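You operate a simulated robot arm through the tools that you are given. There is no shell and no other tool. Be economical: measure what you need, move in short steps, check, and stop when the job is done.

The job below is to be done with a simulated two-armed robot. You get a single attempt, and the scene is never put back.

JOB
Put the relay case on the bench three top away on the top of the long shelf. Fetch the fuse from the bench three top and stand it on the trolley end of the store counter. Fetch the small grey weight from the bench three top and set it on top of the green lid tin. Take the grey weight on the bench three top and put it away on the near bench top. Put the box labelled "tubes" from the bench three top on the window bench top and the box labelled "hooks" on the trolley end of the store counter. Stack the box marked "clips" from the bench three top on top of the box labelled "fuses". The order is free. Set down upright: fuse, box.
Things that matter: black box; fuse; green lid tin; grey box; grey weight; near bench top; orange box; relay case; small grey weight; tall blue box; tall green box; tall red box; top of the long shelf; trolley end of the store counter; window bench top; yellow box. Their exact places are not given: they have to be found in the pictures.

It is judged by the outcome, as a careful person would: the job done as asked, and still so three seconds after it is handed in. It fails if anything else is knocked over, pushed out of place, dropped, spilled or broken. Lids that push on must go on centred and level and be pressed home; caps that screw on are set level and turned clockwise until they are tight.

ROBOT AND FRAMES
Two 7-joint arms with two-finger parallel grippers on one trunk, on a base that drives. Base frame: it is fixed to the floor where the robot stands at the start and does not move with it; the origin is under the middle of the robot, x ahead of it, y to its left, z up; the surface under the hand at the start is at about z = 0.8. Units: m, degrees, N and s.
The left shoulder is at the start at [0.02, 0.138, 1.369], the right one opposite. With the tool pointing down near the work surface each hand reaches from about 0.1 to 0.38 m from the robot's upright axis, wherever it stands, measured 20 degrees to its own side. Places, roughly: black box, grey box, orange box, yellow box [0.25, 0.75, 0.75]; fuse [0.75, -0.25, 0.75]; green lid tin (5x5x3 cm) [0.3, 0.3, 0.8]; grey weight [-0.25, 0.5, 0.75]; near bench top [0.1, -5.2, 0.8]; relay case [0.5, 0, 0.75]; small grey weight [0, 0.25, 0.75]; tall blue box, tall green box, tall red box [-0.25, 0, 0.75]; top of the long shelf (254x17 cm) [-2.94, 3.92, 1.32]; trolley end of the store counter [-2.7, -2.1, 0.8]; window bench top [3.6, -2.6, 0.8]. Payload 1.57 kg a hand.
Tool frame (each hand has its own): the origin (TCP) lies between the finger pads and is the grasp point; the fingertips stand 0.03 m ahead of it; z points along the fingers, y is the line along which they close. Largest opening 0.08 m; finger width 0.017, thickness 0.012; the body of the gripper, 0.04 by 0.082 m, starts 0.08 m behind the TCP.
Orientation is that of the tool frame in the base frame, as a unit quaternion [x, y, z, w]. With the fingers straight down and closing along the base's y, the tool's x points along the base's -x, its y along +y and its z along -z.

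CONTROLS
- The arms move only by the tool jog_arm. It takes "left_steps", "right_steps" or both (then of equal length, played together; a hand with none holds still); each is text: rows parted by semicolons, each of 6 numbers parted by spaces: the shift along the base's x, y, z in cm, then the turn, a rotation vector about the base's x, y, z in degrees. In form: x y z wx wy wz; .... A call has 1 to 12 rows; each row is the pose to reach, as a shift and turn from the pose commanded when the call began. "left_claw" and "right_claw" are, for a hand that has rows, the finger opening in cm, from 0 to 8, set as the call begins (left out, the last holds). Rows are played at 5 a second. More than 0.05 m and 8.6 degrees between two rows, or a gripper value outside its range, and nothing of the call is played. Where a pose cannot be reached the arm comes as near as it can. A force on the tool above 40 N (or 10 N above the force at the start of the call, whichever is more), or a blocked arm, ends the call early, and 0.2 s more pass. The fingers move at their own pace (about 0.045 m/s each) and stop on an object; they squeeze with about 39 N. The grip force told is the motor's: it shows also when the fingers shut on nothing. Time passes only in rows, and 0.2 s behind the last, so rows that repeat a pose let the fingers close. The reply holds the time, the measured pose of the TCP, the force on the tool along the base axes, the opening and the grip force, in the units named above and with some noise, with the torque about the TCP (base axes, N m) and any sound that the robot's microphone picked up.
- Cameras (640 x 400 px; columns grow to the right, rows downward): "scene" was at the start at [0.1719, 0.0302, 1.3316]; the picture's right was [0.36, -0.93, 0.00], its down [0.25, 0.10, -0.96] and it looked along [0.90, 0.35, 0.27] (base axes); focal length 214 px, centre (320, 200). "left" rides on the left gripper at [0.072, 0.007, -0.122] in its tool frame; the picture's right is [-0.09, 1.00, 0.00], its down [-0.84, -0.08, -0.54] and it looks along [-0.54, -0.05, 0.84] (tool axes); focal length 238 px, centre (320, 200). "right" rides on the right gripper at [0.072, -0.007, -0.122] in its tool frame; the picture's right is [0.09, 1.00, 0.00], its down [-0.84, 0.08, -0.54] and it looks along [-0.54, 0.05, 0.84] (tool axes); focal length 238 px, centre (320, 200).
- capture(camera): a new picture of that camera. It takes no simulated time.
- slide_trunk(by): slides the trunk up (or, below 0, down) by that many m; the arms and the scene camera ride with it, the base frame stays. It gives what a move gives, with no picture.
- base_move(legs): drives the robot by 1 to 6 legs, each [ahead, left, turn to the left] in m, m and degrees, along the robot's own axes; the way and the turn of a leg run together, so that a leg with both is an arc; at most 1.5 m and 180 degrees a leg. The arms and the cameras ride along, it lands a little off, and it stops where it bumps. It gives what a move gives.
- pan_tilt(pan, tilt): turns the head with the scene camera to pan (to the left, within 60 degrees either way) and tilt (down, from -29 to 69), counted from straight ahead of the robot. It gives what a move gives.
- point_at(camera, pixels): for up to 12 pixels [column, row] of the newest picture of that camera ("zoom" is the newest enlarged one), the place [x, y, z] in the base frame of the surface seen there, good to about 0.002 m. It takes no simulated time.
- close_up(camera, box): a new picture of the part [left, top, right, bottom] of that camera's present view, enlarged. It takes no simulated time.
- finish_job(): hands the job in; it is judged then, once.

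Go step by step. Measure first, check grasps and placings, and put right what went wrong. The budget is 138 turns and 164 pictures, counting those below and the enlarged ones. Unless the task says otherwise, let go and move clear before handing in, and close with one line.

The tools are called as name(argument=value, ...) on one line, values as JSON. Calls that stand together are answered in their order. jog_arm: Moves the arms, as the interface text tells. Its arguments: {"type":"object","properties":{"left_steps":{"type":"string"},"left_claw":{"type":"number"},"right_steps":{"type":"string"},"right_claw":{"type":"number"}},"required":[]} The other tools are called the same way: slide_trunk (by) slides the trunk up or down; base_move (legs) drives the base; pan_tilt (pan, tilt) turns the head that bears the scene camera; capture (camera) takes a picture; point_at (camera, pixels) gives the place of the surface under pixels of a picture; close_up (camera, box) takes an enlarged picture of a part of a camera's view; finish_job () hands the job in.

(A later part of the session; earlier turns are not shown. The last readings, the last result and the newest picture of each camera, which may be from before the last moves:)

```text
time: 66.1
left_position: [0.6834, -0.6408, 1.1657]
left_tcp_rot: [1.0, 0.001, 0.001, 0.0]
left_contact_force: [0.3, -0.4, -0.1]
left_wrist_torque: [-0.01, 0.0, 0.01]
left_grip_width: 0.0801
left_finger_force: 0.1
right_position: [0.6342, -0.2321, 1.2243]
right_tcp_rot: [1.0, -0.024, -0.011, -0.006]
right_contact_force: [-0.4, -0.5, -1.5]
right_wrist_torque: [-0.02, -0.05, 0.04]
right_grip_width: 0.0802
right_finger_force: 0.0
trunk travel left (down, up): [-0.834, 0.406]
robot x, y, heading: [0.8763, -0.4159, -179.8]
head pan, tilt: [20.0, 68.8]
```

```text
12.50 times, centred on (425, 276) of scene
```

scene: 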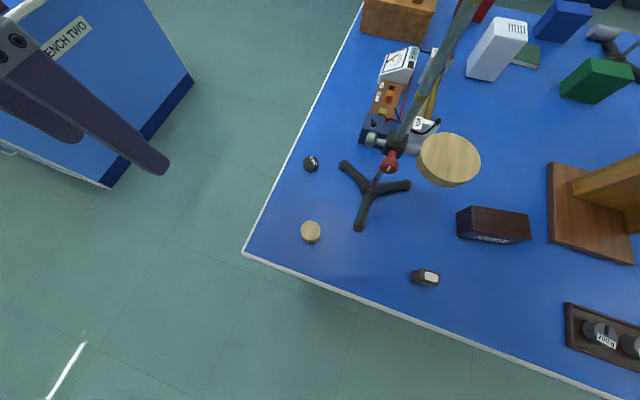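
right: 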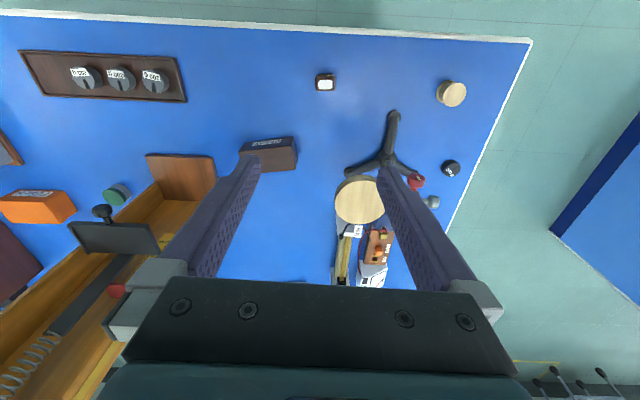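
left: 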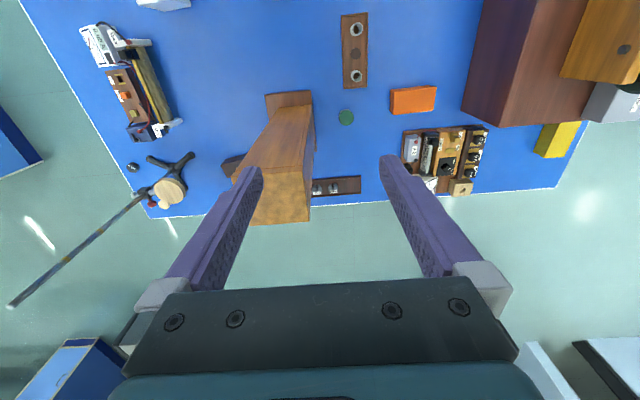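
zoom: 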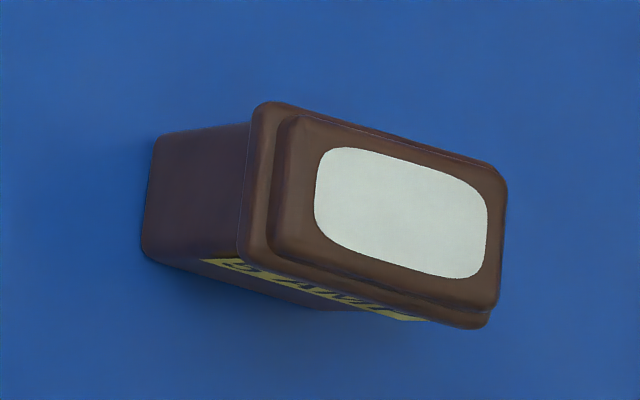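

Fuse top centre is about (0.641,-0.236), 36 mm along y and 28 mm along x, upright. I lower the trunk and bring the right hand above it with the small tilt corrected.

slide_trunk(by=-0.2)

jog_arm(right_steps="0.3 -0.2 -4 -0.3 -0.6 1.4; 0.7 -0.4 -8 -0.7 -1.3 2.7; 0.7 -0.4 -11 -0.7 -1.3 2.7; 0.7 -0.4 -11 -0.7 -1.3 2.7")

capture(camera="right")

```text
time: 68.3
left_position: [0.6844, -0.6407, 0.9653]
left_tcp_rot: [1.0, 0.001, 0.001, 0.0]
left_contact_force: [-1.2, 0.4, -0.6]
left_wrist_torque: [-0.04, 0.0, 0.02]
left_grip_width: 0.0797
left_finger_force: 0.0
right_position: [0.6348, -0.2326, 1.0255]
right_tcp_rot: [1.0, -0.024, -0.012, -0.005]
right_contact_force: [0.0, -0.2, -0.3]
right_wrist_torque: [-0.02, 0.02, 0.0]
right_grip_width: 0.0801
right_finger_force: 0.0
trunk travel left (down, up): [-0.634, 0.606]
robot x, y, heading: [0.8762, -0.4175, -179.6]
head pan, tilt: [20.0, 68.8]
```

```text
time: 69.3
left_position: [0.6847, -0.6398, 0.9651]
left_tcp_rot: [1.0, 0.0, 0.001, 0.001]
left_contact_force: [-0.9, 1.1, -0.2]
left_wrist_torque: [-0.02, 0.04, -0.04]
left_grip_width: 0.0797
left_finger_force: 0.2
right_position: [0.6409, -0.2369, 0.9134]
right_tcp_rot: [1.0, 0.0, 0.0, 0.0]
right_contact_force: [0.5, -0.2, 0.5]
right_wrist_torque: [0.01, 0.01, 0.01]
right_grip_width: 0.0801
right_finger_force: 0.0
trunk travel left (down, up): [-0.634, 0.606]
robot x, y, heading: [0.8777, -0.4177, -180.0]
head pan, tilt: [20.0, 68.8]
```

```text
127 pictures are left
```

right: 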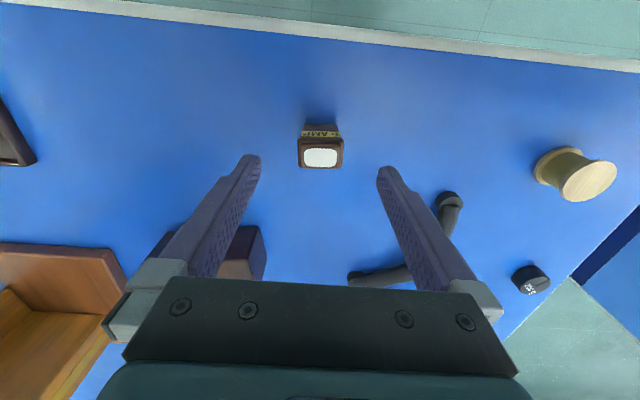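

The fuse (320,155) sits midway between the fingers. I descend and close.

jog_arm(right_steps="0 0 -4 0 0 0; 0 0 -7.5 0 0 0; 0 0 -7.5 0 0 0")

jog_arm(right_steps="0 0 0 0 0 0; 0 0 0 0 0 0; 0 0 0 0 0 0; 0 0 0 0 0 0; 0 0 5 0 0 0; 0 0 10 0 0 0; 0 0 15 0 0 0; 0 0 15 0 0 0", right_claw=2.5)

capture(camera="right")

```text
time: 70.1
left_position: [0.6843, -0.6414, 0.9653]
left_tcp_rot: [1.0, 0.0, 0.001, 0.0]
left_contact_force: [-0.3, 0.0, 0.6]
left_wrist_torque: [-0.02, 0.01, -0.03]
left_grip_width: 0.0797
left_finger_force: 0.1
right_position: [0.6429, -0.2371, 0.8381]
right_tcp_rot: [1.0, 0.0, 0.0, 0.0]
right_contact_force: [0.1, 0.2, -0.7]
right_wrist_torque: [0.01, -0.01, 0.01]
right_grip_width: 0.08
right_finger_force: 0.0
trunk travel left (down, up): [-0.634, 0.606]
robot x, y, heading: [0.8777, -0.415, -180.2]
head pan, tilt: [20.0, 68.8]
```

```text
time: 71.9
left_position: [0.6841, -0.6401, 0.9656]
left_tcp_rot: [1.0, 0.001, 0.001, -0.001]
left_contact_force: [0.5, 0.3, 0.1]
left_wrist_torque: [0.01, 0.0, -0.01]
left_grip_width: 0.0801
left_finger_force: 0.1
right_position: [0.6428, -0.2361, 0.9882]
right_tcp_rot: [1.0, 0.0, -0.001, 0.001]
right_contact_force: [-0.4, -0.1, -0.1]
right_wrist_torque: [0.0, -0.02, -0.02]
right_grip_width: 0.0334
right_finger_force: 38.9
trunk travel left (down, up): [-0.634, 0.606]
robot x, y, heading: [0.8775, -0.4133, -179.9]
head pan, tilt: [20.0, 68.8]
```

```text
126 pictures are left
```

right: 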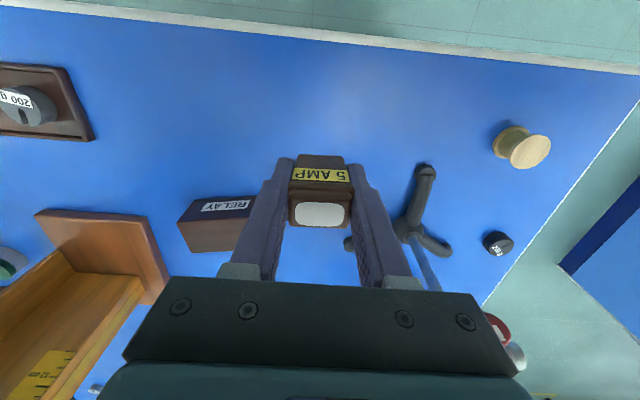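

Held: grip width 33 mm, "5 AMP" fuse lifted. Next, the blue HOOKS box with the left hand: I rise to travel height and drive around via y≈−1 to face +y near it.

slide_trunk(by=0.4)

slide_trunk(by=0.2)

base_move(legs=[[0, 0.6, 0], [0, 0, -90], [0, 1.066, 0], [0.745, 0, 0]])

pan_tilt(pan=0, tilt=69)

capture(camera="scene")

capture(camera="left")

```text
time: 75.7
left_position: [0.685, -0.6403, 1.3655]
left_tcp_rot: [1.0, 0.0, 0.001, 0.0]
left_contact_force: [0.1, -0.1, 0.4]
left_wrist_torque: [-0.03, -0.01, -0.01]
left_grip_width: 0.08
left_finger_force: 0.1
right_position: [0.6417, -0.2347, 1.3889]
right_tcp_rot: [1.0, 0.0, 0.0, 0.0]
right_contact_force: [0.2, -0.2, -0.1]
right_wrist_torque: [0.02, 0.03, -0.02]
right_grip_width: 0.0333
right_finger_force: 38.8
trunk travel left (down, up): [-1.034, 0.206]
robot x, y, heading: [0.8764, -0.4156, -179.8]
head pan, tilt: [20.0, 68.8]
```

```text
time: 77.9
left_position: [0.6843, -0.6402, 1.5644]
left_tcp_rot: [1.0, 0.001, 0.001, 0.0]
left_contact_force: [-0.5, -0.3, -0.2]
left_wrist_torque: [0.03, 0.01, 0.0]
left_grip_width: 0.0802
left_finger_force: 0.0
right_position: [0.641, -0.236, 1.5871]
right_tcp_rot: [1.0, 0.0, 0.0, -0.001]
right_contact_force: [0.1, -0.6, 0.2]
right_wrist_torque: [-0.01, 0.02, -0.01]
right_grip_width: 0.0332
right_finger_force: 38.5
trunk travel left (down, up): [-1.234, 0.006]
robot x, y, heading: [0.8755, -0.4148, -179.9]
head pan, tilt: [20.0, 68.8]
```

```text
time: 93.8
left_position: [-0.4242, -0.0963, 1.5653]
left_tcp_rot: [0.712, -0.702, 0.001, 0.0]
left_contact_force: [-0.1, 0.1, 0.0]
left_wrist_torque: [-0.03, 0.02, 0.0]
left_grip_width: 0.0799
left_finger_force: 0.1
right_position: [-0.0209, -0.0499, 1.5888]
right_tcp_rot: [0.711, -0.703, 0.0, 0.0]
right_contact_force: [-0.3, -0.5, -0.2]
right_wrist_torque: [-0.01, -0.02, 0.0]
right_grip_width: 0.0328
right_finger_force: 39.1
trunk travel left (down, up): [-1.234, 0.006]
robot x, y, heading: [-0.1961, -0.2883, 90.6]
head pan, tilt: [20.0, 68.8]
```

```text
time: 94.7
left_position: [-0.4246, -0.0972, 1.5661]
left_tcp_rot: [0.712, -0.703, 0.001, 0.002]
left_contact_force: [0.3, 1.4, -0.3]
left_wrist_torque: [-0.01, 0.02, 0.0]
left_grip_width: 0.0799
left_finger_force: 0.1
right_position: [-0.0204, -0.0508, 1.5878]
right_tcp_rot: [0.71, -0.704, 0.0, 0.0]
right_contact_force: [0.9, 1.1, -0.6]
right_wrist_torque: [0.01, -0.02, -0.01]
right_grip_width: 0.0332
right_finger_force: 39.3
trunk travel left (down, up): [-1.234, 0.006]
robot x, y, heading: [-0.1961, -0.2837, 90.6]
head pan, tilt: [0.0, 68.8]
```

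```text
125 pictures are left
```

scene: 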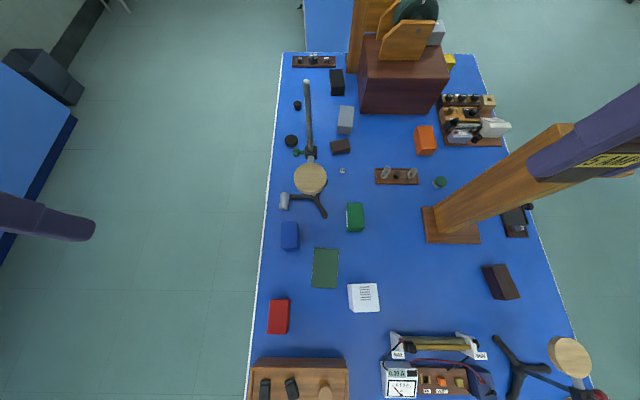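

```text
124 pictures are left
```

left: 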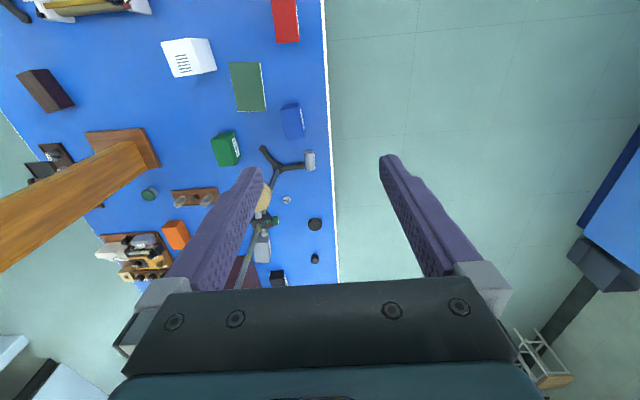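

The blue box is at (292,120) in the left picture. I zoom in and measure its corners.

close_up(camera="left", box=[200, 90, 330, 171])

close_up(camera="scene", box=[260, 120, 400, 260])

point_at(camera="zoom", pixels=[[235, 257], [140, 212], [140, 292], [225, 245], [238, 285], [160, 260]])

```text
4.92 times, centred on (265, 130) of left
```

zoom: 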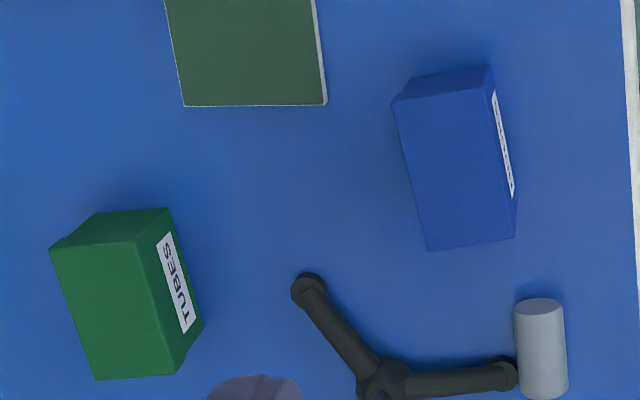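

```text
2.86 times, centred on (330, 190) of scene
```

zoom: 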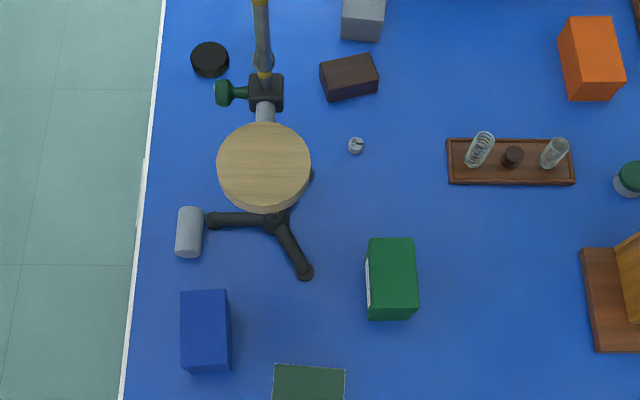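

```text
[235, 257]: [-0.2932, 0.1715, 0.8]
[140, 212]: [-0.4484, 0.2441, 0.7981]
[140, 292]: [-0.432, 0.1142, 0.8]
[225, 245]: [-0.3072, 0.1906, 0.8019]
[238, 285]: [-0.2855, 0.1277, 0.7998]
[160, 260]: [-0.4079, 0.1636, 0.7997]
```

I measure the blue and green box tops in this newest zoom.

point_at(camera="zoom", pixels=[[184, 294], [224, 293], [228, 357], [186, 360], [206, 325], [374, 243], [411, 241], [414, 304], [376, 307], [394, 270], [356, 146], [630, 175]])

```text
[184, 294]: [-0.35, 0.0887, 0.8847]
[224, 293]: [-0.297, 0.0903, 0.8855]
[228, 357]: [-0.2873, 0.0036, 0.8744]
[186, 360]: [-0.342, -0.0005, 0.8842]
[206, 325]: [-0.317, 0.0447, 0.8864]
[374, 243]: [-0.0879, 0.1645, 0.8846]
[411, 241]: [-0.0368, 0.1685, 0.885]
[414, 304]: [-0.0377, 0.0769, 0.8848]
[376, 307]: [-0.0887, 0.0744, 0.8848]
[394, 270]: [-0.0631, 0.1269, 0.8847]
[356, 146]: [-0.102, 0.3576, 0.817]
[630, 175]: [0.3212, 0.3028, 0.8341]
```

Blue top: centre about (-0.318,0.045), ~62 mm × 100 mm, turned ~5°. The stand's disc is close above; I measure its rim exactly before descending.

point_at(camera="zoom", pixels=[[264, 165], [220, 165], [307, 165], [264, 127], [264, 203], [240, 200], [264, 113], [265, 95], [265, 50], [262, 8], [225, 93], [230, 190]])

close_up(camera="left", box=[240, 140, 340, 260])

```text
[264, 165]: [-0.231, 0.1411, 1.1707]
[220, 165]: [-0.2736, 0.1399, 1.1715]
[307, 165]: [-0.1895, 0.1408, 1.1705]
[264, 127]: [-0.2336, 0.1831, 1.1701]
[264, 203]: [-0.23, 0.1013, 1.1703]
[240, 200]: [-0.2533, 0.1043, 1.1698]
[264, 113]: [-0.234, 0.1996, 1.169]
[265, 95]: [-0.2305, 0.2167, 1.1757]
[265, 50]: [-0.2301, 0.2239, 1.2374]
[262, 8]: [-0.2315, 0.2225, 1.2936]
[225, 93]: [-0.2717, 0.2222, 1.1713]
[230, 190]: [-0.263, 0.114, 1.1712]
```

```text
3.33 times, centred on (290, 200) of left
```

zoom: 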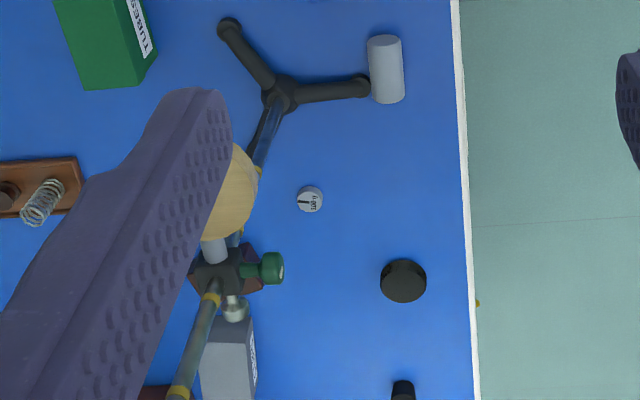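

Disc centre (-0.232,0.142), radius 45 mm: gripping the box a little toward −y at (-0.317,0.030) leaves clearance. I lower the trunk and bring the left hand over it.

slide_trunk(by=-0.4)

slide_trunk(by=-0.09)

jog_arm(left_steps="2 2.5 0 0 0 1; 4 5 0 0 0 2; 6 7.5 0 0 0 3; 8.4 10 0 0 0 4; 10.8 12.7 0 0 0 4.6; 10.8 12.7 -3 0 0 4.6; 10.8 12.7 -3 0 0 4.6")

capture(camera="left")

capture(camera="scene")

```text
time: 98.5
left_position: [-0.4241, -0.0972, 1.1648]
left_tcp_rot: [0.712, -0.703, 0.001, 0.001]
left_contact_force: [0.6, -0.1, -0.6]
left_wrist_torque: [-0.05, 0.03, 0.02]
left_grip_width: 0.0801
left_finger_force: 0.0
right_position: [-0.0204, -0.0504, 1.1879]
right_tcp_rot: [0.711, -0.703, 0.0, 0.0]
right_contact_force: [-0.5, 0.4, -0.8]
right_wrist_torque: [-0.03, 0.01, -0.03]
right_grip_width: 0.0333
right_finger_force: 38.9
trunk travel left (down, up): [-0.834, 0.406]
robot x, y, heading: [-0.2018, -0.2875, 90.7]
head pan, tilt: [0.0, 68.8]
```

```text
time: 99.7
left_position: [-0.425, -0.097, 1.0757]
left_tcp_rot: [0.712, -0.703, 0.002, 0.001]
left_contact_force: [-1.0, 0.3, -0.6]
left_wrist_torque: [0.02, -0.02, -0.01]
left_grip_width: 0.0801
left_finger_force: 0.0
right_position: [-0.0201, -0.0508, 1.098]
right_tcp_rot: [0.711, -0.703, 0.0, 0.001]
right_contact_force: [0.0, 0.6, -0.8]
right_wrist_torque: [0.0, 0.0, 0.0]
right_grip_width: 0.0334
right_finger_force: 38.8
trunk travel left (down, up): [-0.744, 0.496]
robot x, y, heading: [-0.1992, -0.2855, 90.8]
head pan, tilt: [0.0, 68.8]
```

```text
time: 101.3
left_position: [-0.3164, 0.0308, 1.0449]
left_tcp_rot: [0.738, -0.675, 0.001, 0.001]
left_contact_force: [-0.2, -0.1, 0.1]
left_wrist_torque: [-0.01, 0.0, -0.02]
left_grip_width: 0.08
left_finger_force: 0.0
right_position: [-0.0207, -0.0497, 1.0981]
right_tcp_rot: [0.711, -0.704, 0.0, 0.001]
right_contact_force: [0.3, -0.5, -0.1]
right_wrist_torque: [-0.02, -0.01, 0.01]
right_grip_width: 0.0334
right_finger_force: 39.2
trunk travel left (down, up): [-0.744, 0.496]
robot x, y, heading: [-0.1977, -0.2844, 90.8]
head pan, tilt: [0.0, 68.8]
```

```text
120 pictures are left
```

left: 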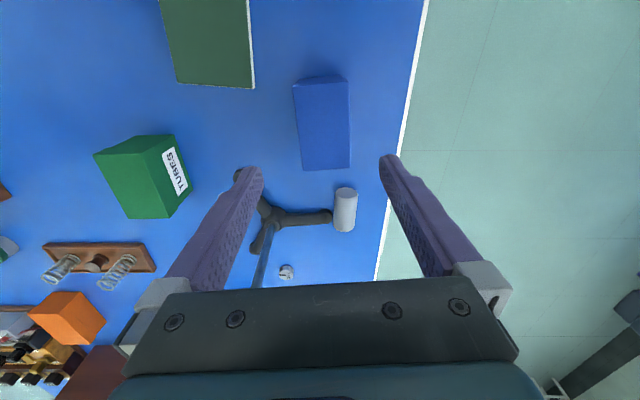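

```text
119 pictures are left
```

scene: 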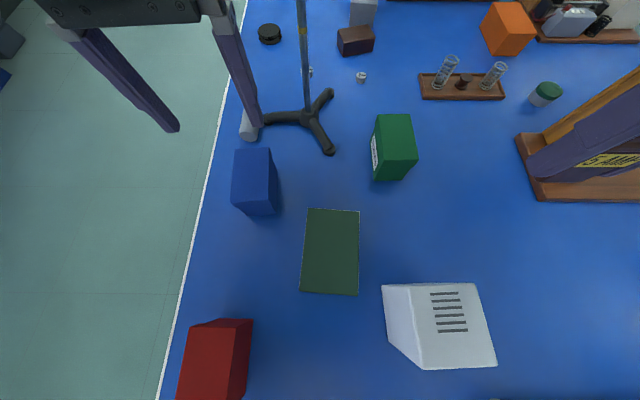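

The blue box lies between the finger lines (293–350, 80–170). I verify its place in this view.

point_at(camera="left", pixels=[[297, 88], [345, 84], [348, 164], [307, 167], [325, 125]])

```text
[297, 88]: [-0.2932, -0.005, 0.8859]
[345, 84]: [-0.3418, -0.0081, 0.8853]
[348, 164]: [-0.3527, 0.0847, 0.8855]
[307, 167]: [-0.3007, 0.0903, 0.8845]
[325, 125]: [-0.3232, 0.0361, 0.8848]
```

Centre at x≈-0.321 for y=0.03; I shift 4 mm and descend to z=0.85.

jog_arm(left_steps="-0.4 0 -4 0 0 0.3; -0.4 0 -8 0 0 0.3; -0.4 0 -12 0 0 0.3; -0.4 0 -16 0 0 0.3; -0.4 0 -19.5 0 0 0.3; -0.4 0 -19.5 0 0 0.3")

jog_arm(left_steps="0 0 0 0 0 0; 0 0 0 0 0 0; 0 0 0 0 0 0; 0 0 3 0 0 0; 0 0 7 0 0 0; 0 -1 12 0 0 0; 0 -3 16 0 0 0; 0 -6 18 0 0 0; 0 -10 20 0 0 0; 0 -10 20 0 0 0", left_claw=5)

capture(camera="left")

```text
time: 102.7
left_position: [-0.319, 0.0313, 0.8506]
left_tcp_rot: [0.741, -0.672, 0.0, 0.0]
left_contact_force: [0.7, -0.2, 0.0]
left_wrist_torque: [0.03, 0.01, 0.01]
left_grip_width: 0.0801
left_finger_force: 0.1
right_position: [-0.021, -0.0501, 1.0975]
right_tcp_rot: [0.71, -0.704, 0.0, 0.0]
right_contact_force: [1.1, 0.3, -0.6]
right_wrist_torque: [0.02, 0.0, 0.02]
right_grip_width: 0.033
right_finger_force: 38.8
trunk travel left (down, up): [-0.744, 0.496]
robot x, y, heading: [-0.1973, -0.2853, 90.6]
head pan, tilt: [0.0, 68.8]
```

```text
refused: row 6 steps farther than a row can; nothing moved
```

```text
118 pictures are left
```

left: 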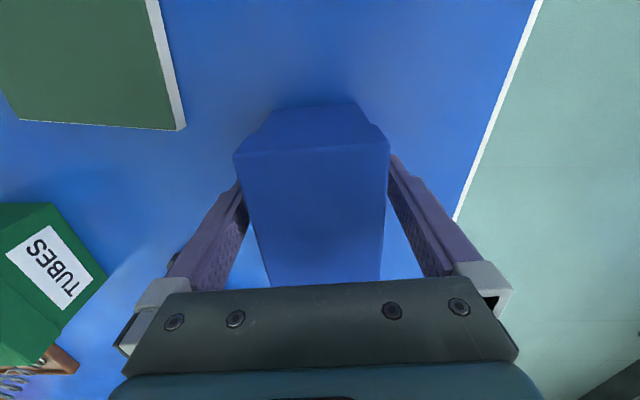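

The fingers straddle the box well. I close and lift straight up.

jog_arm(left_steps="0 0 0 0 0 0; 0 0 0 0 0 0; 0 0 0 0 0 0; 0 0 3 0 0 0; 0 0 7 0 0 0; 0 -1 11 0 0 0; 0 -3 15 0 0 0; 0 -6 18 0 0 0; 0 -10 20 0 0 0; 0 -10 20 0 0 0", left_claw=5)

capture(camera="left")

```text
time: 104.9
left_position: [-0.3212, -0.0692, 1.0509]
left_tcp_rot: [0.741, -0.672, 0.0, 0.001]
left_contact_force: [-0.3, 0.2, -1.2]
left_wrist_torque: [0.01, -0.02, -0.01]
left_grip_width: 0.0596
left_finger_force: 39.1
right_position: [-0.0207, -0.0506, 1.0972]
right_tcp_rot: [0.711, -0.703, 0.0, 0.0]
right_contact_force: [-0.6, 0.4, -1.0]
right_wrist_torque: [-0.04, -0.01, 0.0]
right_grip_width: 0.0331
right_finger_force: 39.4
trunk travel left (down, up): [-0.744, 0.496]
robot x, y, heading: [-0.1977, -0.2892, 90.7]
head pan, tilt: [0.0, 68.8]
```

```text
117 pictures are left
```

left: 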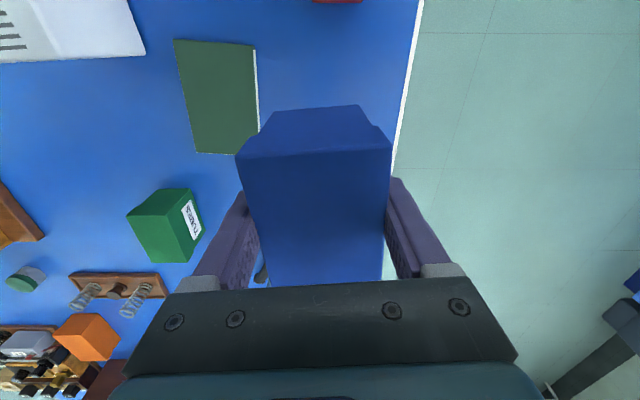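

HOOKS box is held level (59.6 mm). I raise the trunk, leave the bench and drive toward the store counter, then look.

slide_trunk(by=0.4)

base_move(legs=[[-0.9, 0, 0], [0, 1.3, 0], [0, 0, 90]])

pan_tilt(pan=20, tilt=35)

capture(camera="scene")

```text
time: 108.8
left_position: [-0.3213, -0.0693, 1.4495]
left_tcp_rot: [0.741, -0.672, 0.001, 0.001]
left_contact_force: [0.7, 0.0, -1.3]
left_wrist_torque: [-0.04, -0.03, -0.01]
left_grip_width: 0.0597
left_finger_force: 39.0
right_position: [-0.0219, -0.0498, 1.4973]
right_tcp_rot: [0.71, -0.704, 0.001, 0.0]
right_contact_force: [0.5, 0.6, -0.5]
right_wrist_torque: [0.0, -0.01, -0.01]
right_grip_width: 0.0333
right_finger_force: 39.5
trunk travel left (down, up): [-1.144, 0.096]
robot x, y, heading: [-0.2004, -0.2871, 90.7]
head pan, tilt: [0.0, 68.8]
```

```text
time: 123.5
left_position: [-1.7011, -1.3323, 1.4509]
left_tcp_rot: [0.999, 0.052, 0.001, 0.0]
left_contact_force: [-1.0, -0.4, -0.9]
left_wrist_torque: [0.03, -0.03, 0.0]
left_grip_width: 0.0595
left_finger_force: 39.0
right_position: [-1.7237, -1.0336, 1.498]
right_tcp_rot: [1.0, 0.008, 0.0, 0.0]
right_contact_force: [-0.5, 0.0, -1.1]
right_wrist_torque: [0.0, 0.03, 0.01]
right_grip_width: 0.0334
right_finger_force: 39.2
trunk travel left (down, up): [-1.144, 0.096]
robot x, y, heading: [-1.4884, -1.2092, -178.8]
head pan, tilt: [0.0, 68.8]
```

```text
time: 124.5
left_position: [-1.7019, -1.3324, 1.4494]
left_tcp_rot: [0.999, 0.051, 0.001, -0.001]
left_contact_force: [-0.8, -0.1, -1.5]
left_wrist_torque: [0.01, -0.03, -0.01]
left_grip_width: 0.0594
left_finger_force: 39.0
right_position: [-1.7226, -1.033, 1.4979]
right_tcp_rot: [1.0, 0.009, 0.0, 0.0]
right_contact_force: [0.0, -0.2, 0.1]
right_wrist_torque: [-0.01, 0.0, -0.01]
right_grip_width: 0.0328
right_finger_force: 39.6
trunk travel left (down, up): [-1.144, 0.096]
robot x, y, heading: [-1.485, -1.2106, -179.0]
head pan, tilt: [20.0, 35.0]
```

```text
116 pictures are left
```

scene: 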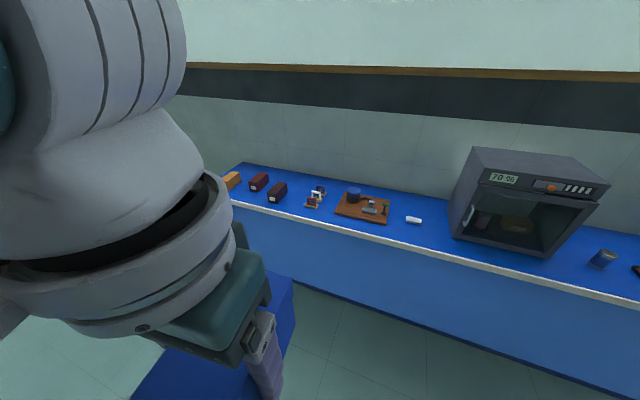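

The counter runs along the wall; I measure what stands where and turn the head further to the left end.

point_at(camera="scene", pixels=[[232, 180], [259, 180], [278, 192], [315, 198], [360, 205], [414, 219], [300, 205], [240, 166], [400, 240], [600, 262], [450, 210], [370, 190]])

close_up(camera="scene", box=[210, 140, 450, 280])

```text
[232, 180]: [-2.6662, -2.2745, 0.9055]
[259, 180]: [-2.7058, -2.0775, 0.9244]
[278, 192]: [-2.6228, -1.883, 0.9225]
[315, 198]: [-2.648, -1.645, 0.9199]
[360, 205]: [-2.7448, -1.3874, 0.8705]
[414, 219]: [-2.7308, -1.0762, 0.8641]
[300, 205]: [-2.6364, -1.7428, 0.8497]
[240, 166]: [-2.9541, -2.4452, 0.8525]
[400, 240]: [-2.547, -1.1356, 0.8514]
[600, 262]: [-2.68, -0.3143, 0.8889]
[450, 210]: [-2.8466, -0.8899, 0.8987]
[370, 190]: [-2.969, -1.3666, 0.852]
```

```text
2.67 times, centred on (330, 210) of scene
```

zoom: 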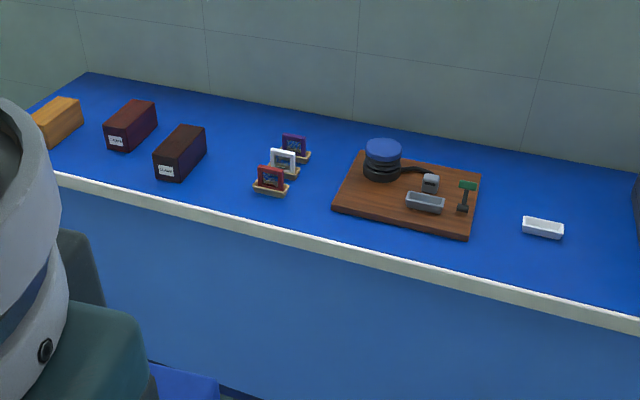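

Counter top is at z≈0.851, x −2.53…−2.97; existing boxes at y −2.27, −2.08, −1.88. I look further left for the trolley before driving closer.

base_move(legs=[[0.2, 0.5, 0]])

pan_tilt(pan=0, tilt=40)

capture(camera="scene")

capture(camera="right")

```text
time: 127.6
left_position: [-1.8936, -1.8386, 1.4513]
left_tcp_rot: [0.999, 0.052, 0.001, 0.0]
left_contact_force: [1.0, 0.6, -0.9]
left_wrist_torque: [0.02, -0.03, 0.0]
left_grip_width: 0.0596
left_finger_force: 39.3
right_position: [-1.914, -1.5378, 1.4986]
right_tcp_rot: [1.0, 0.008, 0.0, 0.001]
right_contact_force: [0.2, 0.2, -0.7]
right_wrist_torque: [0.01, -0.01, 0.0]
right_grip_width: 0.0331
right_finger_force: 38.4
trunk travel left (down, up): [-1.144, 0.096]
robot x, y, heading: [-1.6753, -1.711, -179.2]
head pan, tilt: [20.0, 35.0]
```

```text
time: 128.4
left_position: [-1.8932, -1.8378, 1.4502]
left_tcp_rot: [0.999, 0.052, 0.0, 0.0]
left_contact_force: [0.2, 0.6, -1.4]
left_wrist_torque: [-0.02, -0.01, 0.01]
left_grip_width: 0.0595
left_finger_force: 39.0
right_position: [-1.9142, -1.5382, 1.4984]
right_tcp_rot: [1.0, 0.008, 0.0, 0.0]
right_contact_force: [0.3, -0.4, -0.1]
right_wrist_torque: [0.01, 0.0, 0.0]
right_grip_width: 0.0332
right_finger_force: 39.3
trunk travel left (down, up): [-1.144, 0.096]
robot x, y, heading: [-1.6779, -1.7133, -178.9]
head pan, tilt: [0.0, 40.0]
```

```text
114 pictures are left
```

scene: 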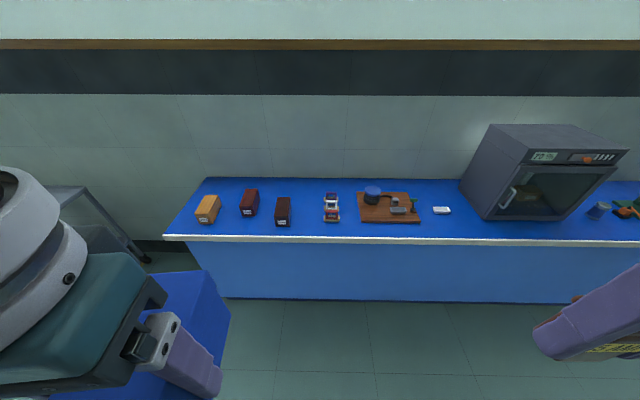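

```text
113 pictures are left
```

right: 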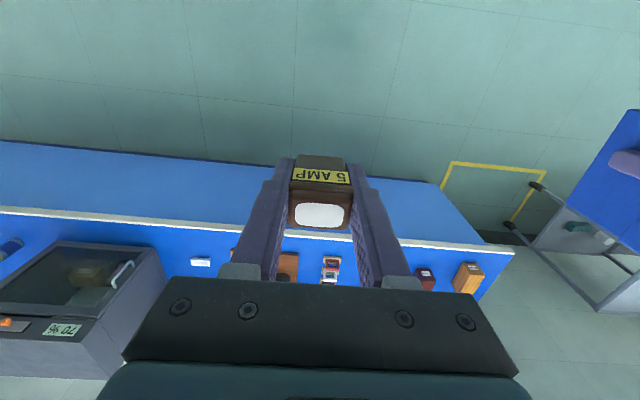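

The trolley stands beyond the left end, so the trolley end is where the three wooden boxes are. I zoom there to find free spots.

close_up(camera="scene", box=[150, 160, 350, 280])

point_at(camera="zoom", pixels=[[180, 65], [60, 230], [140, 195], [220, 195], [220, 115], [350, 155], [335, 100], [460, 210], [410, 215], [500, 130], [600, 190], [270, 230]])

```text
3.20 times, centred on (250, 220) of scene
```

zoom: 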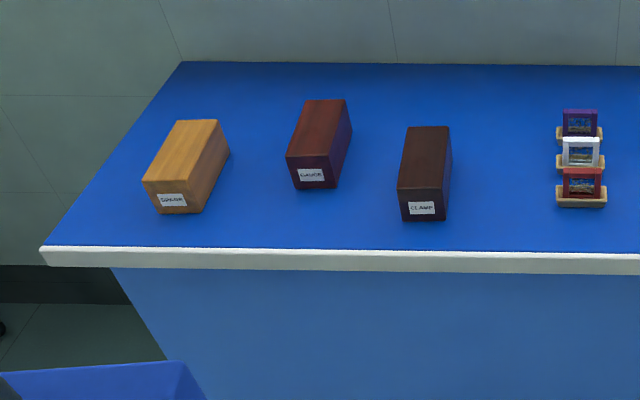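

```text
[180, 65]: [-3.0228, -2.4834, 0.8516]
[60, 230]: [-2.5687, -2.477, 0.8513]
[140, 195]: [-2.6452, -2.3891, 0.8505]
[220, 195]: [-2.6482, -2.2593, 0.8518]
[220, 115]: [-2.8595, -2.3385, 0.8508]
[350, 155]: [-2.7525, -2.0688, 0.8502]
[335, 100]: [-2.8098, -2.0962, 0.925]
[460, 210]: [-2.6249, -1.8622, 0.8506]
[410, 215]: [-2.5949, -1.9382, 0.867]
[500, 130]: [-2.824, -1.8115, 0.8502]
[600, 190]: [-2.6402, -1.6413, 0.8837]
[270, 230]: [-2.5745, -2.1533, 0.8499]
```

I measure the lower edges of the left and middle wooden boxes to fit the placements.

point_at(camera="zoom", pixels=[[160, 210], [200, 210], [226, 160], [300, 186], [333, 184], [350, 140], [290, 160], [407, 217], [444, 215], [402, 190], [100, 240], [400, 240]])

```text
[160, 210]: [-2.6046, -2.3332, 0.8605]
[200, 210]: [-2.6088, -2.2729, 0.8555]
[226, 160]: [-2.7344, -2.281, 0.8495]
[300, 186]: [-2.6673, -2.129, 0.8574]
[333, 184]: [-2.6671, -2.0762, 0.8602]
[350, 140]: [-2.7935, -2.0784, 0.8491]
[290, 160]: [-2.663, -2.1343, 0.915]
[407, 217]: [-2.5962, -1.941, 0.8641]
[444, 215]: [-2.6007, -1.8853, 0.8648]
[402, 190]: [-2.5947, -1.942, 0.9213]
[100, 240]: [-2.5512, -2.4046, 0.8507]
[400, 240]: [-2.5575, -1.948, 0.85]
```

Gaps: y −2.27…−2.135 (for the HOOKS box) and −2.074…−1.942 (for the fuse). I drive so both are in reach.

base_move(legs=[[0.62, 0.38, -1.1]])

slide_trunk(by=-0.3)

pan_tilt(pan=0, tilt=65)

capture(camera="scene")

```text
time: 132.4
left_position: [-2.5117, -2.2194, 1.45]
left_tcp_rot: [0.999, 0.042, 0.001, 0.0]
left_contact_force: [0.0, -0.5, -1.6]
left_wrist_torque: [-0.02, 0.0, -0.01]
left_grip_width: 0.0595
left_finger_force: 39.3
right_position: [-2.5275, -1.9197, 1.4985]
right_tcp_rot: [1.0, -0.001, 0.0, 0.0]
right_contact_force: [-0.3, 0.7, -0.2]
right_wrist_torque: [0.01, 0.0, -0.03]
right_grip_width: 0.033
right_finger_force: 38.9
trunk travel left (down, up): [-1.144, 0.096]
robot x, y, heading: [-2.2952, -2.1006, 179.9]
head pan, tilt: [0.0, 40.0]
```

```text
time: 135.4
left_position: [-2.5133, -2.2188, 1.1502]
left_tcp_rot: [0.999, 0.041, 0.001, 0.0]
left_contact_force: [-0.3, 0.7, -1.1]
left_wrist_torque: [0.01, -0.03, -0.01]
left_grip_width: 0.0597
left_finger_force: 39.2
right_position: [-2.527, -1.9183, 1.1983]
right_tcp_rot: [1.0, -0.001, 0.001, 0.001]
right_contact_force: [0.0, 0.1, -0.3]
right_wrist_torque: [-0.02, 0.02, -0.02]
right_grip_width: 0.0331
right_finger_force: 38.9
trunk travel left (down, up): [-0.844, 0.396]
robot x, y, heading: [-2.294, -2.0988, 179.8]
head pan, tilt: [0.0, 40.0]
```

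```text
time: 136.2
left_position: [-2.5121, -2.219, 1.1501]
left_tcp_rot: [0.999, 0.043, 0.0, 0.0]
left_contact_force: [0.6, -0.1, -2.2]
left_wrist_torque: [0.01, -0.02, -0.01]
left_grip_width: 0.0596
left_finger_force: 39.3
right_position: [-2.5272, -1.9186, 1.1992]
right_tcp_rot: [1.0, -0.003, 0.0, 0.001]
right_contact_force: [0.5, 0.8, -0.8]
right_wrist_torque: [-0.02, 0.0, -0.02]
right_grip_width: 0.0332
right_finger_force: 38.8
trunk travel left (down, up): [-0.844, 0.396]
robot x, y, heading: [-2.2959, -2.1006, 179.9]
head pan, tilt: [0.0, 65.0]
```

```text
111 pictures are left
```

scene: 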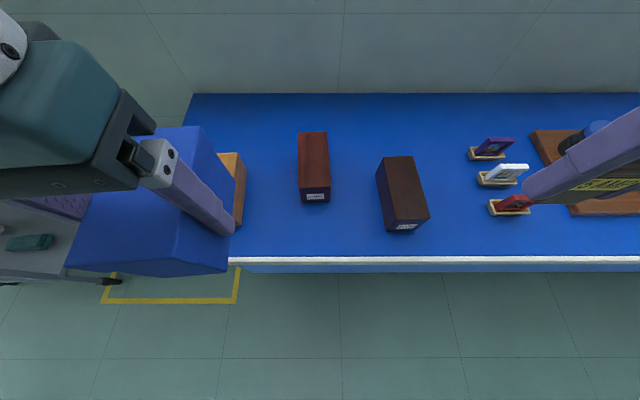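

I bring the HOOKS box over its gap and look.

jog_arm(left_steps="-4 0.5 0 0 0 -1.6; -8 1 0 0 0 -3.2; -11.8 1.4 0 0 0 -4.8; -11.8 1.4 -4 0 0 -4.8; -11.8 1.4 -8 0 0 -4.8; -11.8 1.4 -11 0 0 -4.8; -11.8 1.4 -11 0 0 -4.8")

capture(camera="left")

capture(camera="scene")

```text
time: 137.8
left_position: [-2.6313, -2.2052, 1.0409]
left_tcp_rot: [1.0, -0.001, 0.001, 0.0]
left_contact_force: [-0.5, 0.2, -1.3]
left_wrist_torque: [-0.02, -0.02, -0.01]
left_grip_width: 0.0595
left_finger_force: 38.9
right_position: [-2.5276, -1.9189, 1.1978]
right_tcp_rot: [1.0, -0.002, 0.0, 0.0]
right_contact_force: [-1.2, -0.7, -0.8]
right_wrist_torque: [0.03, 0.05, 0.01]
right_grip_width: 0.0335
right_finger_force: 39.4
trunk travel left (down, up): [-0.844, 0.396]
robot x, y, heading: [-2.2946, -2.1008, 180.1]
head pan, tilt: [0.0, 65.0]
```

```text
110 pictures are left
```

left: 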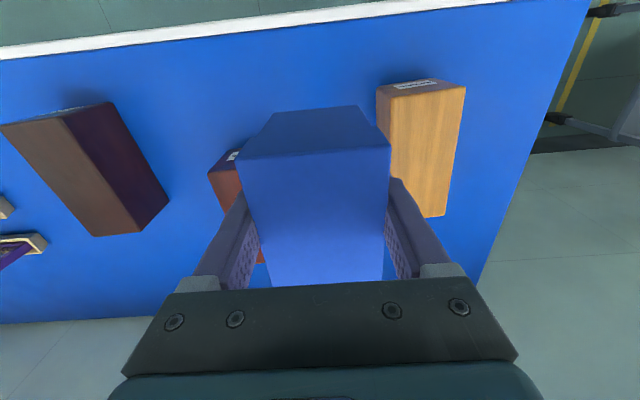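

```text
109 pictures are left
```

scene: 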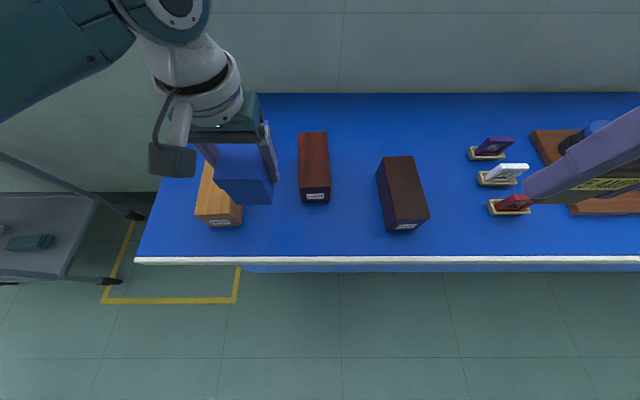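

I check the neighbours' positions from these closer views.

point_at(camera="left", pixels=[[384, 100], [460, 93], [440, 212], [215, 180], [212, 195], [250, 258]])

point_at(camera="scene", pixels=[[302, 196], [329, 196], [300, 135], [325, 133], [238, 207], [240, 222]])

```text
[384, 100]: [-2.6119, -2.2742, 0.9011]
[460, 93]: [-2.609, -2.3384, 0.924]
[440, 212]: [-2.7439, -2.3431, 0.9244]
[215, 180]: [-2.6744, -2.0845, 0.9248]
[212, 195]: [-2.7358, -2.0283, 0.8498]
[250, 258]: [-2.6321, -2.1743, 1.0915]
```

```text
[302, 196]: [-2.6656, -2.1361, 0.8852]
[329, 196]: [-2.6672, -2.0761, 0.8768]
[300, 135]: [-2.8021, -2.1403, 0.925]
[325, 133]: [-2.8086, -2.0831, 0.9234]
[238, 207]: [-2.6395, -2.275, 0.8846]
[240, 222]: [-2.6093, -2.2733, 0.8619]
```

The gap is confirmed (−2.274…−2.137). I lower to contact.

jog_arm(left_steps="0 0 -4 0 0 0; 0 0 -8 0 0 0; 0 0 -11 0 0 0; 0 0 -12.8 0 0 0; 0 0 -13.4 0 0 0; 0 0 -13.7 0 0 0; 0 0 -13.9 0 0 0; 0 0 -13.9 0 0 0")

capture(camera="left")

```text
time: 139.7
left_position: [-2.6152, -2.2103, 0.9181]
left_tcp_rot: [1.0, -0.001, 0.001, 0.001]
left_contact_force: [0.1, 0.5, -0.7]
left_wrist_torque: [0.04, 0.0, 0.01]
left_grip_width: 0.0596
left_finger_force: 38.4
left hand out of reach, approached as far as the arm can: row 3, 4, 5, 6, 7, 8
right_position: [-2.5287, -1.9184, 1.1989]
right_tcp_rot: [1.0, -0.001, 0.0, 0.001]
right_contact_force: [-0.4, -0.3, -1.1]
right_wrist_torque: [-0.04, -0.02, -0.03]
right_grip_width: 0.0331
right_finger_force: 39.2
trunk travel left (down, up): [-0.844, 0.396]
robot x, y, heading: [-2.2978, -2.1007, 180.0]
head pan, tilt: [0.0, 65.0]
```

```text
108 pictures are left
```

left: 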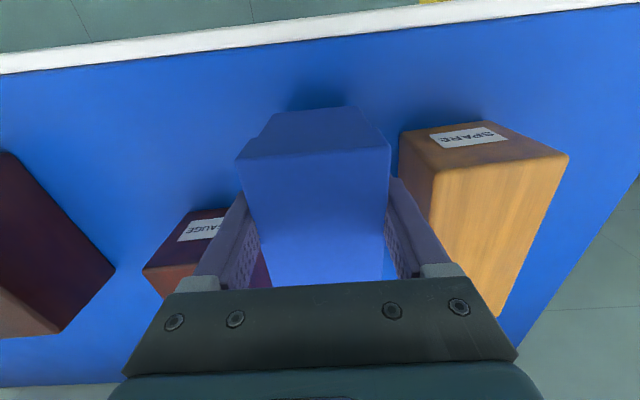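

The arm is at full reach at z=0.918; lateral position is still good. I lower the last 15 mm with the trunk instead.

slide_trunk(by=-0.014)

slide_trunk(by=-0.002)

```text
time: 140.3
left_position: [-2.615, -2.2104, 0.9055]
left_tcp_rot: [1.0, -0.001, 0.001, -0.001]
left_contact_force: [0.5, 0.3, -1.5]
left_wrist_torque: [0.02, 0.0, 0.03]
left_grip_width: 0.0594
left_finger_force: 39.1
right_position: [-2.5273, -1.9181, 1.1848]
right_tcp_rot: [1.0, -0.001, 0.0, 0.001]
right_contact_force: [-0.1, -0.5, -0.5]
right_wrist_torque: [0.04, 0.01, 0.01]
right_grip_width: 0.0335
right_finger_force: 39.0
trunk travel left (down, up): [-0.83, 0.41]
robot x, y, heading: [-2.2956, -2.1028, 179.8]
head pan, tilt: [0.0, 65.0]
```

```text
time: 140.8
left_position: [-2.6147, -2.2103, 0.9024]
left_tcp_rot: [1.0, -0.001, 0.001, 0.001]
left_contact_force: [-0.4, 0.3, -0.8]
left_wrist_torque: [0.0, -0.01, -0.01]
left_grip_width: 0.0592
left_finger_force: 38.5
right_position: [-2.5282, -1.919, 1.183]
right_tcp_rot: [1.0, -0.002, 0.001, 0.0]
right_contact_force: [-1.2, 0.2, -0.9]
right_wrist_torque: [-0.02, -0.05, -0.03]
right_grip_width: 0.0333
right_finger_force: 38.6
trunk travel left (down, up): [-0.828, 0.412]
robot x, y, heading: [-2.294, -2.0989, 179.7]
head pan, tilt: [0.0, 65.0]
```

No contact yet; I go down 1–2 mm more.

slide_trunk(by=-0.0015)

close_up(camera="left", box=[200, 80, 440, 230])

```text
time: 141.3
left_position: [-2.6147, -2.21, 0.9005]
left_tcp_rot: [1.0, -0.001, 0.001, 0.0]
left_contact_force: [-0.3, 0.6, -0.9]
left_wrist_torque: [0.04, 0.02, 0.0]
left_grip_width: 0.0596
left_finger_force: 39.0
right_position: [-2.5282, -1.9178, 1.1811]
right_tcp_rot: [1.0, -0.001, 0.0, 0.0]
right_contact_force: [-0.3, -0.5, -0.5]
right_wrist_torque: [0.02, -0.01, -0.02]
right_grip_width: 0.0332
right_finger_force: 39.7
trunk travel left (down, up): [-0.827, 0.413]
robot x, y, heading: [-2.2968, -2.1026, 179.9]
head pan, tilt: [0.0, 65.0]
```

```text
2.67 times, centred on (320, 155) of left
```

zoom: 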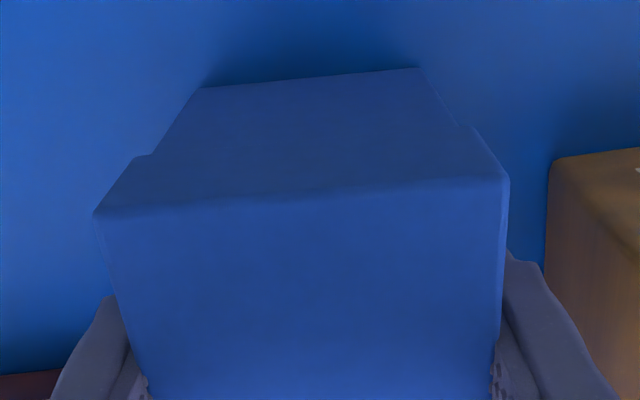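

The box is about a millimetre above the counter. Because the last arm call was out of reach, I test where the commanded pose is with a small lift.

jog_arm(left_steps="0 0 1.6 0 0 0; 0 0 1.6 0 0 0")

```text
time: 141.9
left_position: [-2.6206, -2.207, 0.9103]
left_tcp_rot: [1.0, 0.0, 0.001, -0.001]
left_contact_force: [0.1, 0.0, -1.4]
left_wrist_torque: [0.02, -0.02, -0.03]
left_grip_width: 0.0593
left_finger_force: 38.7
left hand out of reach, approached as far as the arm can: row 1, 2
right_position: [-2.5275, -1.9181, 1.1797]
right_tcp_rot: [1.0, -0.002, 0.0, 0.0]
right_contact_force: [0.9, -0.1, -0.8]
right_wrist_torque: [0.02, -0.02, 0.03]
right_grip_width: 0.0331
right_finger_force: 39.2
trunk travel left (down, up): [-0.827, 0.413]
robot x, y, heading: [-2.2952, -2.0981, 179.8]
head pan, tilt: [0.0, 65.0]
```

The commanded target stays at the old one. I lift properly, lower the trunk 6 cm for reach, then lower with the arm.

jog_arm(left_steps="0.5 0 3 0 0 0; 0.8 0 6 0 0 0; 0.8 0 8 0 0 0; 0.8 0 8 0 0 0")

slide_trunk(by=-0.06)

```text
time: 142.9
left_position: [-2.6572, -2.1932, 0.9503]
left_tcp_rot: [1.0, 0.0, 0.001, 0.001]
left_contact_force: [0.1, 1.1, -2.1]
left_wrist_torque: [0.03, 0.02, 0.0]
left_grip_width: 0.0596
left_finger_force: 39.0
left hand out of reach, approached as far as the arm can: row 1, 2, 3, 4
right_position: [-2.5276, -1.9188, 1.1802]
right_tcp_rot: [1.0, -0.002, 0.0, 0.0]
right_contact_force: [0.0, 0.0, -0.6]
right_wrist_torque: [-0.03, 0.02, 0.0]
right_grip_width: 0.033
right_finger_force: 38.7
trunk travel left (down, up): [-0.827, 0.413]
robot x, y, heading: [-2.2912, -2.0992, 179.8]
head pan, tilt: [0.0, 65.0]
```

```text
time: 143.7
left_position: [-2.6588, -2.1932, 0.9002]
left_tcp_rot: [1.0, -0.001, 0.001, 0.002]
left_contact_force: [0.1, -1.9, 7.3]
left_wrist_torque: [0.05, -0.3, -0.06]
left_grip_width: 0.0595
left_finger_force: 39.4
right_position: [-2.5283, -1.9189, 1.1258]
right_tcp_rot: [1.0, -0.003, 0.0, 0.0]
right_contact_force: [-0.2, 0.0, -0.6]
right_wrist_torque: [0.0, -0.03, -0.03]
right_grip_width: 0.0333
right_finger_force: 38.6
trunk travel left (down, up): [-0.773, 0.467]
robot x, y, heading: [-2.2918, -2.1001, 179.8]
head pan, tilt: [0.0, 65.0]
stopped: the force on the tool passed its limit at 56 N (the readings are from after the stop); the commanded pose is now the measured one
```

The trunk move set the box down on the counter (contact at z=0.900, upward force), at (−2.659,−2.193), still clear of the neighbours. The commanded pose is now the measured one, so I open slightly.

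jog_arm(left_steps="0 0 0 0 0 0; 0 0 0 0 0 0; 0 0 0 0 0 0", left_claw=7.2)

capture(camera="left")

capture(camera="scene")

```text
time: 144.5
left_position: [-2.6572, -2.1922, 0.8989]
left_tcp_rot: [1.0, -0.001, 0.001, 0.001]
left_contact_force: [0.6, -0.3, -0.3]
left_wrist_torque: [0.03, 0.01, 0.0]
left_grip_width: 0.0712
left_finger_force: 0.1
right_position: [-2.5273, -1.9191, 1.1265]
right_tcp_rot: [1.0, -0.001, 0.0, 0.0]
right_contact_force: [0.2, 0.5, 0.4]
right_wrist_torque: [-0.03, 0.02, 0.0]
right_grip_width: 0.0331
right_finger_force: 39.3
trunk travel left (down, up): [-0.773, 0.467]
robot x, y, heading: [-2.2942, -2.0984, 179.7]
head pan, tilt: [0.0, 65.0]
```

```text
106 pictures are left
```

left: 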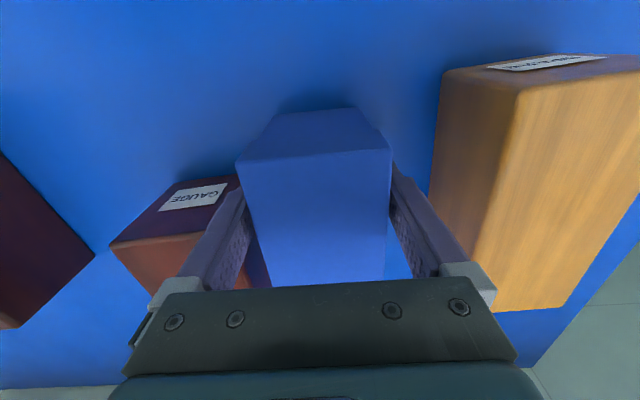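

```text
105 pictures are left
```

scene: 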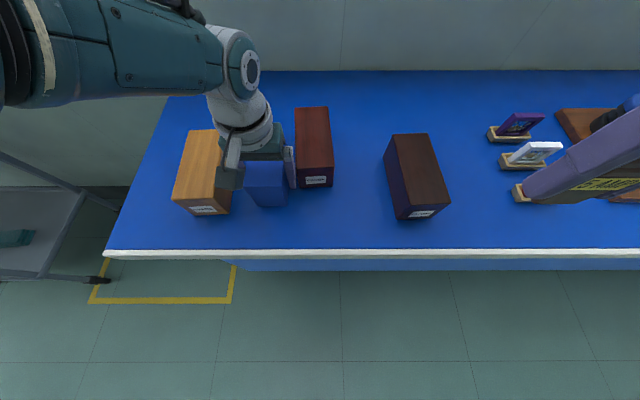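

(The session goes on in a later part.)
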